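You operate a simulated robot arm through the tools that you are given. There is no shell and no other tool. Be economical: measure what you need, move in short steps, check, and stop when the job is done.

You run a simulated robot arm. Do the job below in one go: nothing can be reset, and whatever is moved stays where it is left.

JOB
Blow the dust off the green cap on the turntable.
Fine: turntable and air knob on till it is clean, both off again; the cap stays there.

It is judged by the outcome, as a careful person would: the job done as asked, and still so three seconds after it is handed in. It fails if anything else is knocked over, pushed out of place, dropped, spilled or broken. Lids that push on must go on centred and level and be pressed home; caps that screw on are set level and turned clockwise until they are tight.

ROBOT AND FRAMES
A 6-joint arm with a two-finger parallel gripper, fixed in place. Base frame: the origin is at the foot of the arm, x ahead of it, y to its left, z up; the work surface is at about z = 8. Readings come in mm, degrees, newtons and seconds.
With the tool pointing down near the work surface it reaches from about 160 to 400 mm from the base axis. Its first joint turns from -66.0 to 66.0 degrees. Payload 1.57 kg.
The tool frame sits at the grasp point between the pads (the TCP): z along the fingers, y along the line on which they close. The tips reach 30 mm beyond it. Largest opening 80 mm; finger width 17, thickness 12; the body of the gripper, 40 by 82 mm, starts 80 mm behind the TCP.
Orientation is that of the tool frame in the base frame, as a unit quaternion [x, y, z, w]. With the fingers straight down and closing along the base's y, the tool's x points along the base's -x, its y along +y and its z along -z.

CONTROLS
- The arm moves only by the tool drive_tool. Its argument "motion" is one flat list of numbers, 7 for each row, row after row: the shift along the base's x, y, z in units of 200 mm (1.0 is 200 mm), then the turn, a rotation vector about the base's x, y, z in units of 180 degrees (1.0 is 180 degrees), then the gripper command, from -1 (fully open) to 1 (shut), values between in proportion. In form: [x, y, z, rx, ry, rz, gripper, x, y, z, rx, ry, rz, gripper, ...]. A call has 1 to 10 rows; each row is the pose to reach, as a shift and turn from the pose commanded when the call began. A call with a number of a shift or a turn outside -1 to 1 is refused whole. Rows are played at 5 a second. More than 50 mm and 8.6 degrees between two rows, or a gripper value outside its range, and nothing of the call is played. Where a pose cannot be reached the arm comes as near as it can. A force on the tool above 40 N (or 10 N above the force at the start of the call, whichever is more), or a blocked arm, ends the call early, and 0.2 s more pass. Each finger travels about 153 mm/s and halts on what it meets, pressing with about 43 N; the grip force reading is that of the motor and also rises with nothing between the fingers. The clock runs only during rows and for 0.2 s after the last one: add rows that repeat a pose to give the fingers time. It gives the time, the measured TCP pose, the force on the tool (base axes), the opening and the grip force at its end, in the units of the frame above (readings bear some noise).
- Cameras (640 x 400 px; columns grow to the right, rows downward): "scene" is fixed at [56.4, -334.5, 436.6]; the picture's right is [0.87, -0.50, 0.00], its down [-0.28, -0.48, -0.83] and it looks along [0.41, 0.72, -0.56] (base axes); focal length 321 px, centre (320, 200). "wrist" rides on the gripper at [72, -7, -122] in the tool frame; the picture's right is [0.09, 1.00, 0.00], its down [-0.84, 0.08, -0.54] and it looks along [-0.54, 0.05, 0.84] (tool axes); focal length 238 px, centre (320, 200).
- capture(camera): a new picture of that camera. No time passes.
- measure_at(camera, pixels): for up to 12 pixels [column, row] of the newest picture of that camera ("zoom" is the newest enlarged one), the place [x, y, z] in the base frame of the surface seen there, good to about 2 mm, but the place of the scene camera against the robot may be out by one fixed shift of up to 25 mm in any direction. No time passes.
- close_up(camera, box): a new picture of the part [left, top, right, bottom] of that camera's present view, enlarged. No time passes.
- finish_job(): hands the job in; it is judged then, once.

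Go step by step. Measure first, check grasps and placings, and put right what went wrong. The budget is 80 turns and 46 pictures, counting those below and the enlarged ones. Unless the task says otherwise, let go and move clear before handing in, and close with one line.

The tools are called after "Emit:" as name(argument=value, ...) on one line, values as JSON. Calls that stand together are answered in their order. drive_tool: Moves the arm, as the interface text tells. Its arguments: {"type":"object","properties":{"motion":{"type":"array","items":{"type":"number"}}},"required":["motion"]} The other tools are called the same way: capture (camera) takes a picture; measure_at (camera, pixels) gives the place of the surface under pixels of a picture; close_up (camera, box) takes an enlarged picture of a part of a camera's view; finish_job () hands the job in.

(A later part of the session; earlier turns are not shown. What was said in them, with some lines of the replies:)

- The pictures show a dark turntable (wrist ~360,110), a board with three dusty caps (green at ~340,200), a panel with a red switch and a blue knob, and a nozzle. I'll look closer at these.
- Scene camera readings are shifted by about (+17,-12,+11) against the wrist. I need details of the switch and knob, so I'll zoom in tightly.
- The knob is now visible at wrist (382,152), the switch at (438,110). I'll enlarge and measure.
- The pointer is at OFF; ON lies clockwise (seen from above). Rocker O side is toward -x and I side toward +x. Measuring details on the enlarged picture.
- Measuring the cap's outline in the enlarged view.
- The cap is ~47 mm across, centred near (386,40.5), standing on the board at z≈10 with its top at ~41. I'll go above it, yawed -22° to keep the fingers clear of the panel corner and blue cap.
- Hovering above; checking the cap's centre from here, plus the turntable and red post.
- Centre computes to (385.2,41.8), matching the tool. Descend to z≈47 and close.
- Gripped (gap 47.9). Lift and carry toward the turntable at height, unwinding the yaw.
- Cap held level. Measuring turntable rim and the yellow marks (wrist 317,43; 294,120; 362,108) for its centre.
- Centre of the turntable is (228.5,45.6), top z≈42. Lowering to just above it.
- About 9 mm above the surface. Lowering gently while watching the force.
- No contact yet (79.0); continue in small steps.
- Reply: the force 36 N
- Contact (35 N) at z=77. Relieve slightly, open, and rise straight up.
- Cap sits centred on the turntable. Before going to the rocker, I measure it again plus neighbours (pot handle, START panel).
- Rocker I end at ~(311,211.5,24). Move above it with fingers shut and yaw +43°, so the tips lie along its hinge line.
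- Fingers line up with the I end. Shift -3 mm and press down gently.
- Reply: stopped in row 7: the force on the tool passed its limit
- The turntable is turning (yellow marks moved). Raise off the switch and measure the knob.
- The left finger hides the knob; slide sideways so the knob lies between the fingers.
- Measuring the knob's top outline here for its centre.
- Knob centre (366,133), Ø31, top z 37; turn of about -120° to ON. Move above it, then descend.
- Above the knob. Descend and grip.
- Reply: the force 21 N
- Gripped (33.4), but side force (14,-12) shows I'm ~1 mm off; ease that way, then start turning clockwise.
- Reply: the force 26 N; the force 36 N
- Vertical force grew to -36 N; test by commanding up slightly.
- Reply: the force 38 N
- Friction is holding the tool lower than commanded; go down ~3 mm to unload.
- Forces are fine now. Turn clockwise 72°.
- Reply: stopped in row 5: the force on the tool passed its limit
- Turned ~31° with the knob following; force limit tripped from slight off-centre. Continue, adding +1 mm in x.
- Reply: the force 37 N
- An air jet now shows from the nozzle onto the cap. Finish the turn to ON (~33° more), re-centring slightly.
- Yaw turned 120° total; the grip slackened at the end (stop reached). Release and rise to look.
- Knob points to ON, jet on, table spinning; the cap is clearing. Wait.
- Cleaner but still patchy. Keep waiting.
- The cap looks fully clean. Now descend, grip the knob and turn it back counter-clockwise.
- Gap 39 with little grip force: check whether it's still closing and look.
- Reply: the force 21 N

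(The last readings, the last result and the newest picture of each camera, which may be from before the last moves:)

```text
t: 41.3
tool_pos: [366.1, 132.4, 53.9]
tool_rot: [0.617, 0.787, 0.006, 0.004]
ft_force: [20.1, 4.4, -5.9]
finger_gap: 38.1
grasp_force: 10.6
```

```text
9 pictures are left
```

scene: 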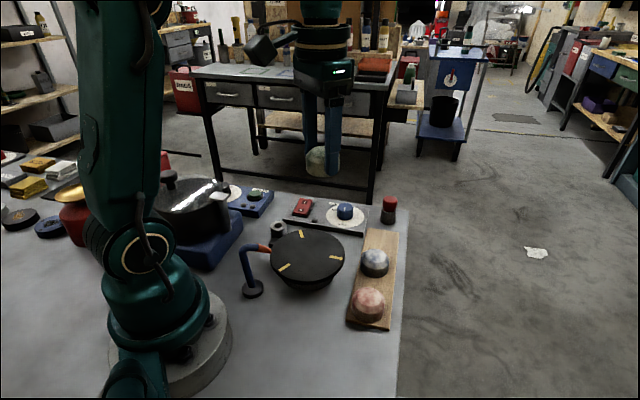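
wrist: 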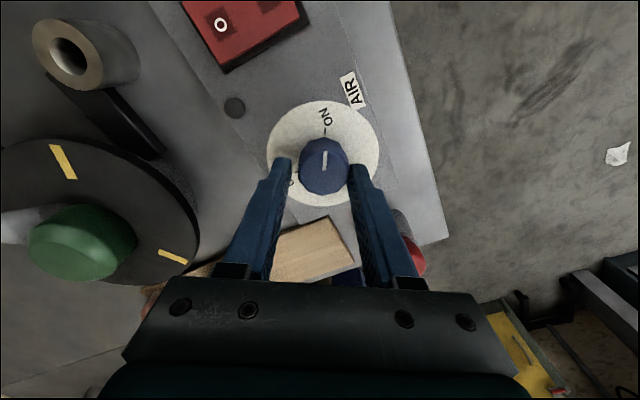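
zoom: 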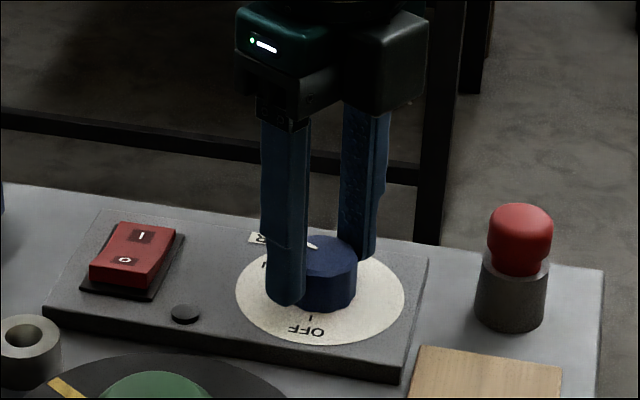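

Only the +x-side finger touches (force +20 N in x); shift about 3 mm along +x so both close.

Emit:
drive_tool(motion=[0.008, 0.002, 0, 0, 0, 0, 0.5, 0.015, 0.004, 0, 0, 0, 0, 0.5, 0.015, 0.004, 0, 0, 0, 0, 0.5])

```text
t: 42.1
tool_pos: [368.0, 132.7, 53.9]
tool_rot: [0.617, 0.787, 0.002, 0.001]
ft_force: [-0.5, -2.8, 24.4]
finger_gap: 33.6
grasp_force: 41.0
```

Both fingers grip now (33.6). Centre solves to ~(367.6,134.5); turn counter-clockwise with slight shift.

Emit:
drive_tool(motion=[0, 0.004, 0.008, 0, 0, 0, 0.4, 0, 0.008, 0.008, 0, 0, 0.04, 0.4, 0, 0.008, 0.008, 0, 0, 0.08, 0.4, 0, 0.008, 0.008, 0, 0, 0.12, 0.4, 0, 0.008, 0.008, 0, 0, 0.16, 0.4, 0, 0.008, 0.008, 0, 0, 0.2, 0.4, 0, 0.008, 0.008, 0, 0, 0.24, 0.4, 0, 0.008, 0.008, 0, 0, 0.28, 0.4, 0, 0.008, 0.008, 0, 0, 0.32, 0.4, 0, 0.008, 0.008, 0, 0, 0.36, 0.4])

```text
t: 44.3
tool_pos: [368.6, 134.4, 53.0]
tool_rot: [0.098, 0.995, 0.002, 0.001]
ft_force: [10.8, -9.1, -4.9]
finger_gap: 33.3
grasp_force: 41.8
```

Turned 65° smoothly. Another ~55° to OFF.

Emit:
drive_tool(motion=[-0.002, -0.004, 0, 0, 0, 0.04, 0.4, -0.002, -0.004, 0, 0, 0, 0.08, 0.4, -0.002, -0.004, 0, 0, 0, 0.12, 0.4, -0.002, -0.004, 0, 0, 0, 0.16, 0.4, -0.002, -0.004, 0, 0, 0, 0.2, 0.4, -0.002, -0.004, 0, 0, 0, 0.24, 0.4, -0.002, -0.004, 0, 0, 0, 0.28, 0.4, -0.002, -0.004, 0, 0, 0, 0.305, 0.4, -0.002, -0.004, 0, 0, 0, 0.305, 0.4])

Emit:
close_up(camera="scene", box=[250, 170, 400, 283])

```text
t: 46.3
tool_pos: [368.8, 134.0, 54.1]
tool_rot: [-0.37, 0.929, 0.005, 0.0]
ft_force: [6.2, 16.2, -16.7]
finger_gap: 33.7
grasp_force: 41.8
```

```text
3.54 times, centred on (325, 226) of scene
```

zoom: 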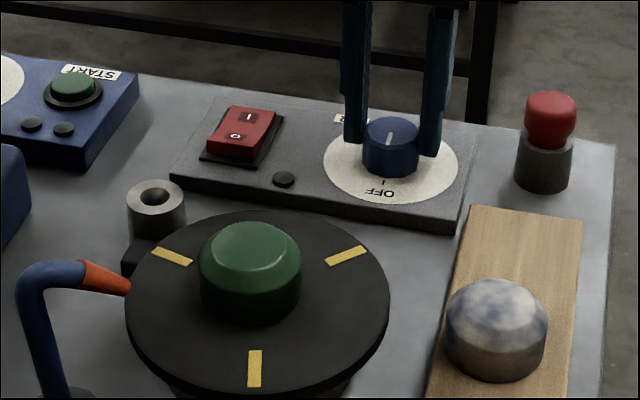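

Jet is gone and the pointer is at OFF. Release, rise, and move over the rocker's O end with fingers shut.

Emit:
drive_tool(motion=[0, 0, 0, 0, 0, 0, 0, 0, 0, 0, 0, 0, 0, -0.3, 0, 0, 0.1, 0, 0, 0, -0.3, 0, 0, 0.25, 0, 0, 0, -0.3, -0.13, 0.09, 0.3, 0, 0, 0, 0.3, -0.26, 0.18, 0.3, 0, 0, 0, 1, -0.396, 0.275, 0.3, 0, 0, 0, 1, -0.396, 0.275, 0.15, 0, 0, 0, 1, -0.396, 0.275, 0.15, 0, 0, 0, 1])

Emit:
capture(camera="wrist")

```text
t: 48.3
tool_pos: [287.6, 188.5, 82.4]
tool_rot: [-0.369, 0.929, 0.003, -0.001]
ft_force: [-0.4, 0.0, -0.4]
finger_gap: 0.1
grasp_force: 21.2
```

```text
7 pictures are left
```

wrist: 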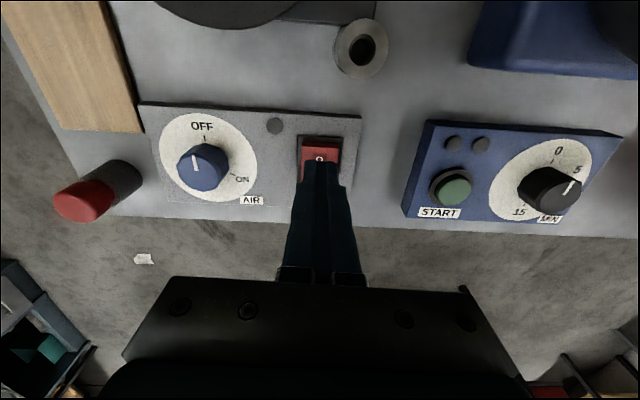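

Knob reads OFF as at the start. Press the O end.

Emit:
drive_tool(motion=[0.005, 0.005, -0.05, 0, 0, 0, 1, 0.005, 0.005, -0.1, 0, 0, 0, 1, 0.005, 0.005, -0.125, 0, 0, 0, 1, 0.005, 0.005, -0.14, 0, 0, 0, 1, 0.005, 0.005, -0.155, 0, 0, 0, 1, 0.005, 0.005, -0.17, 0, 0, 0, 1, 0.005, 0.005, -0.18, 0, 0, 0, 1])

Emit:
drive_tool(motion=[0, 0, 0.15, 0, 0, 0, 1, 0, 0, 0.35, 0, 0, 0, 1, 0, 0, 0.5, 0, 0, 0, 1, 0, 0, 0.5, 0, 0, 0, 1, 0, 0, 0.5, 0, 0, 0, 1])

Emit:
close_up(camera="scene", box=[240, 180, 400, 300])

```text
t: 49.8
tool_pos: [290.2, 190.4, 51.0]
tool_rot: [-0.37, 0.929, 0.003, 0.0]
ft_force: [-2.1, -1.0, 5.3]
finger_gap: 0.0
grasp_force: 21.9
stopped in row 7: the force on the tool passed its limit (the readings are from after the stop); the commanded pose is now the measured one
```

```text
t: 51.0
tool_pos: [288.5, 190.4, 150.8]
tool_rot: [-0.368, 0.93, 0.003, 0.0]
ft_force: [-0.2, 0.2, -0.2]
finger_gap: 0.0
grasp_force: 21.9
```

```text
3.33 times, centred on (320, 240) of scene
```

zoom: 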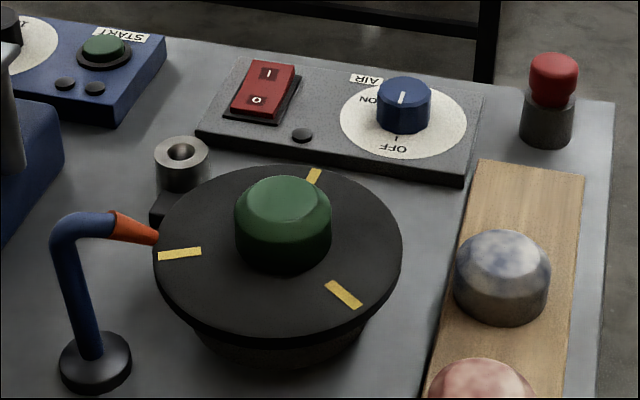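

Rocker is back with O down, knob OFF. I wait a moment and confirm the table has stopped.

Emit:
drive_tool(motion=[0, 0, 0.1, 0, 0, 0, 1, 0, 0, 0.2, 0, 0, 0, 1, 0, 0, 0.2, 0, 0, 0, 1])

Emit:
close_up(camera="scene", box=[240, 180, 400, 300])

Emit:
capture(camera="wrist")

```text
t: 51.8
tool_pos: [289.9, 188.9, 192.2]
tool_rot: [-0.369, 0.929, 0.003, -0.001]
ft_force: [0.2, 0.3, -0.1]
finger_gap: 0.2
grasp_force: 21.6
```

```text
3.33 times, centred on (320, 240) of scene
```

zoom: 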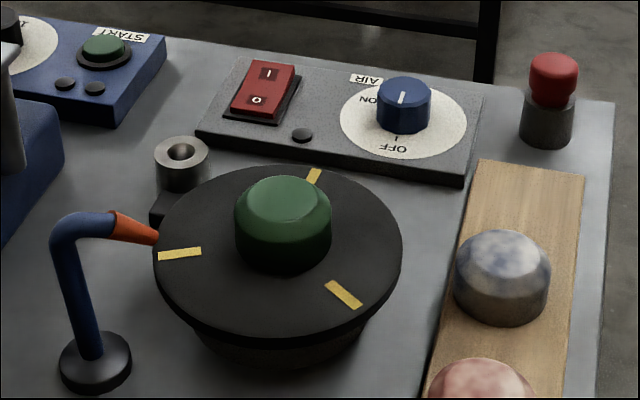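

```text
4 pictures are left
```

wrist: 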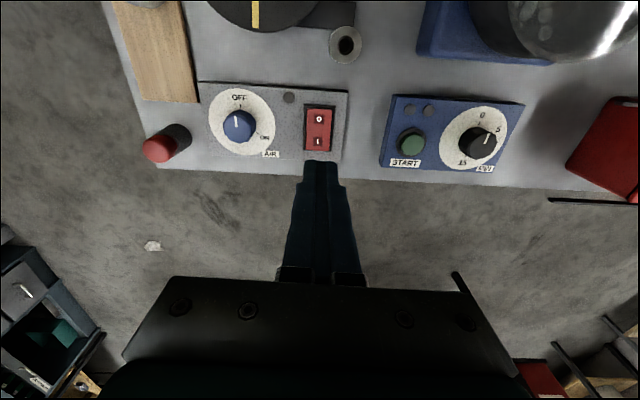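

The yellow marks have not moved between the last two pictures, so the table has stopped. The air is off, the cap is clean and still on the turntable, and the arm is clear, so I hand in.

Emit:
finish_job()

```text
The job is handed in.
```

The green cap has been blown clean and is standing on the turntable, with the turntable and the air knob both switched off again.
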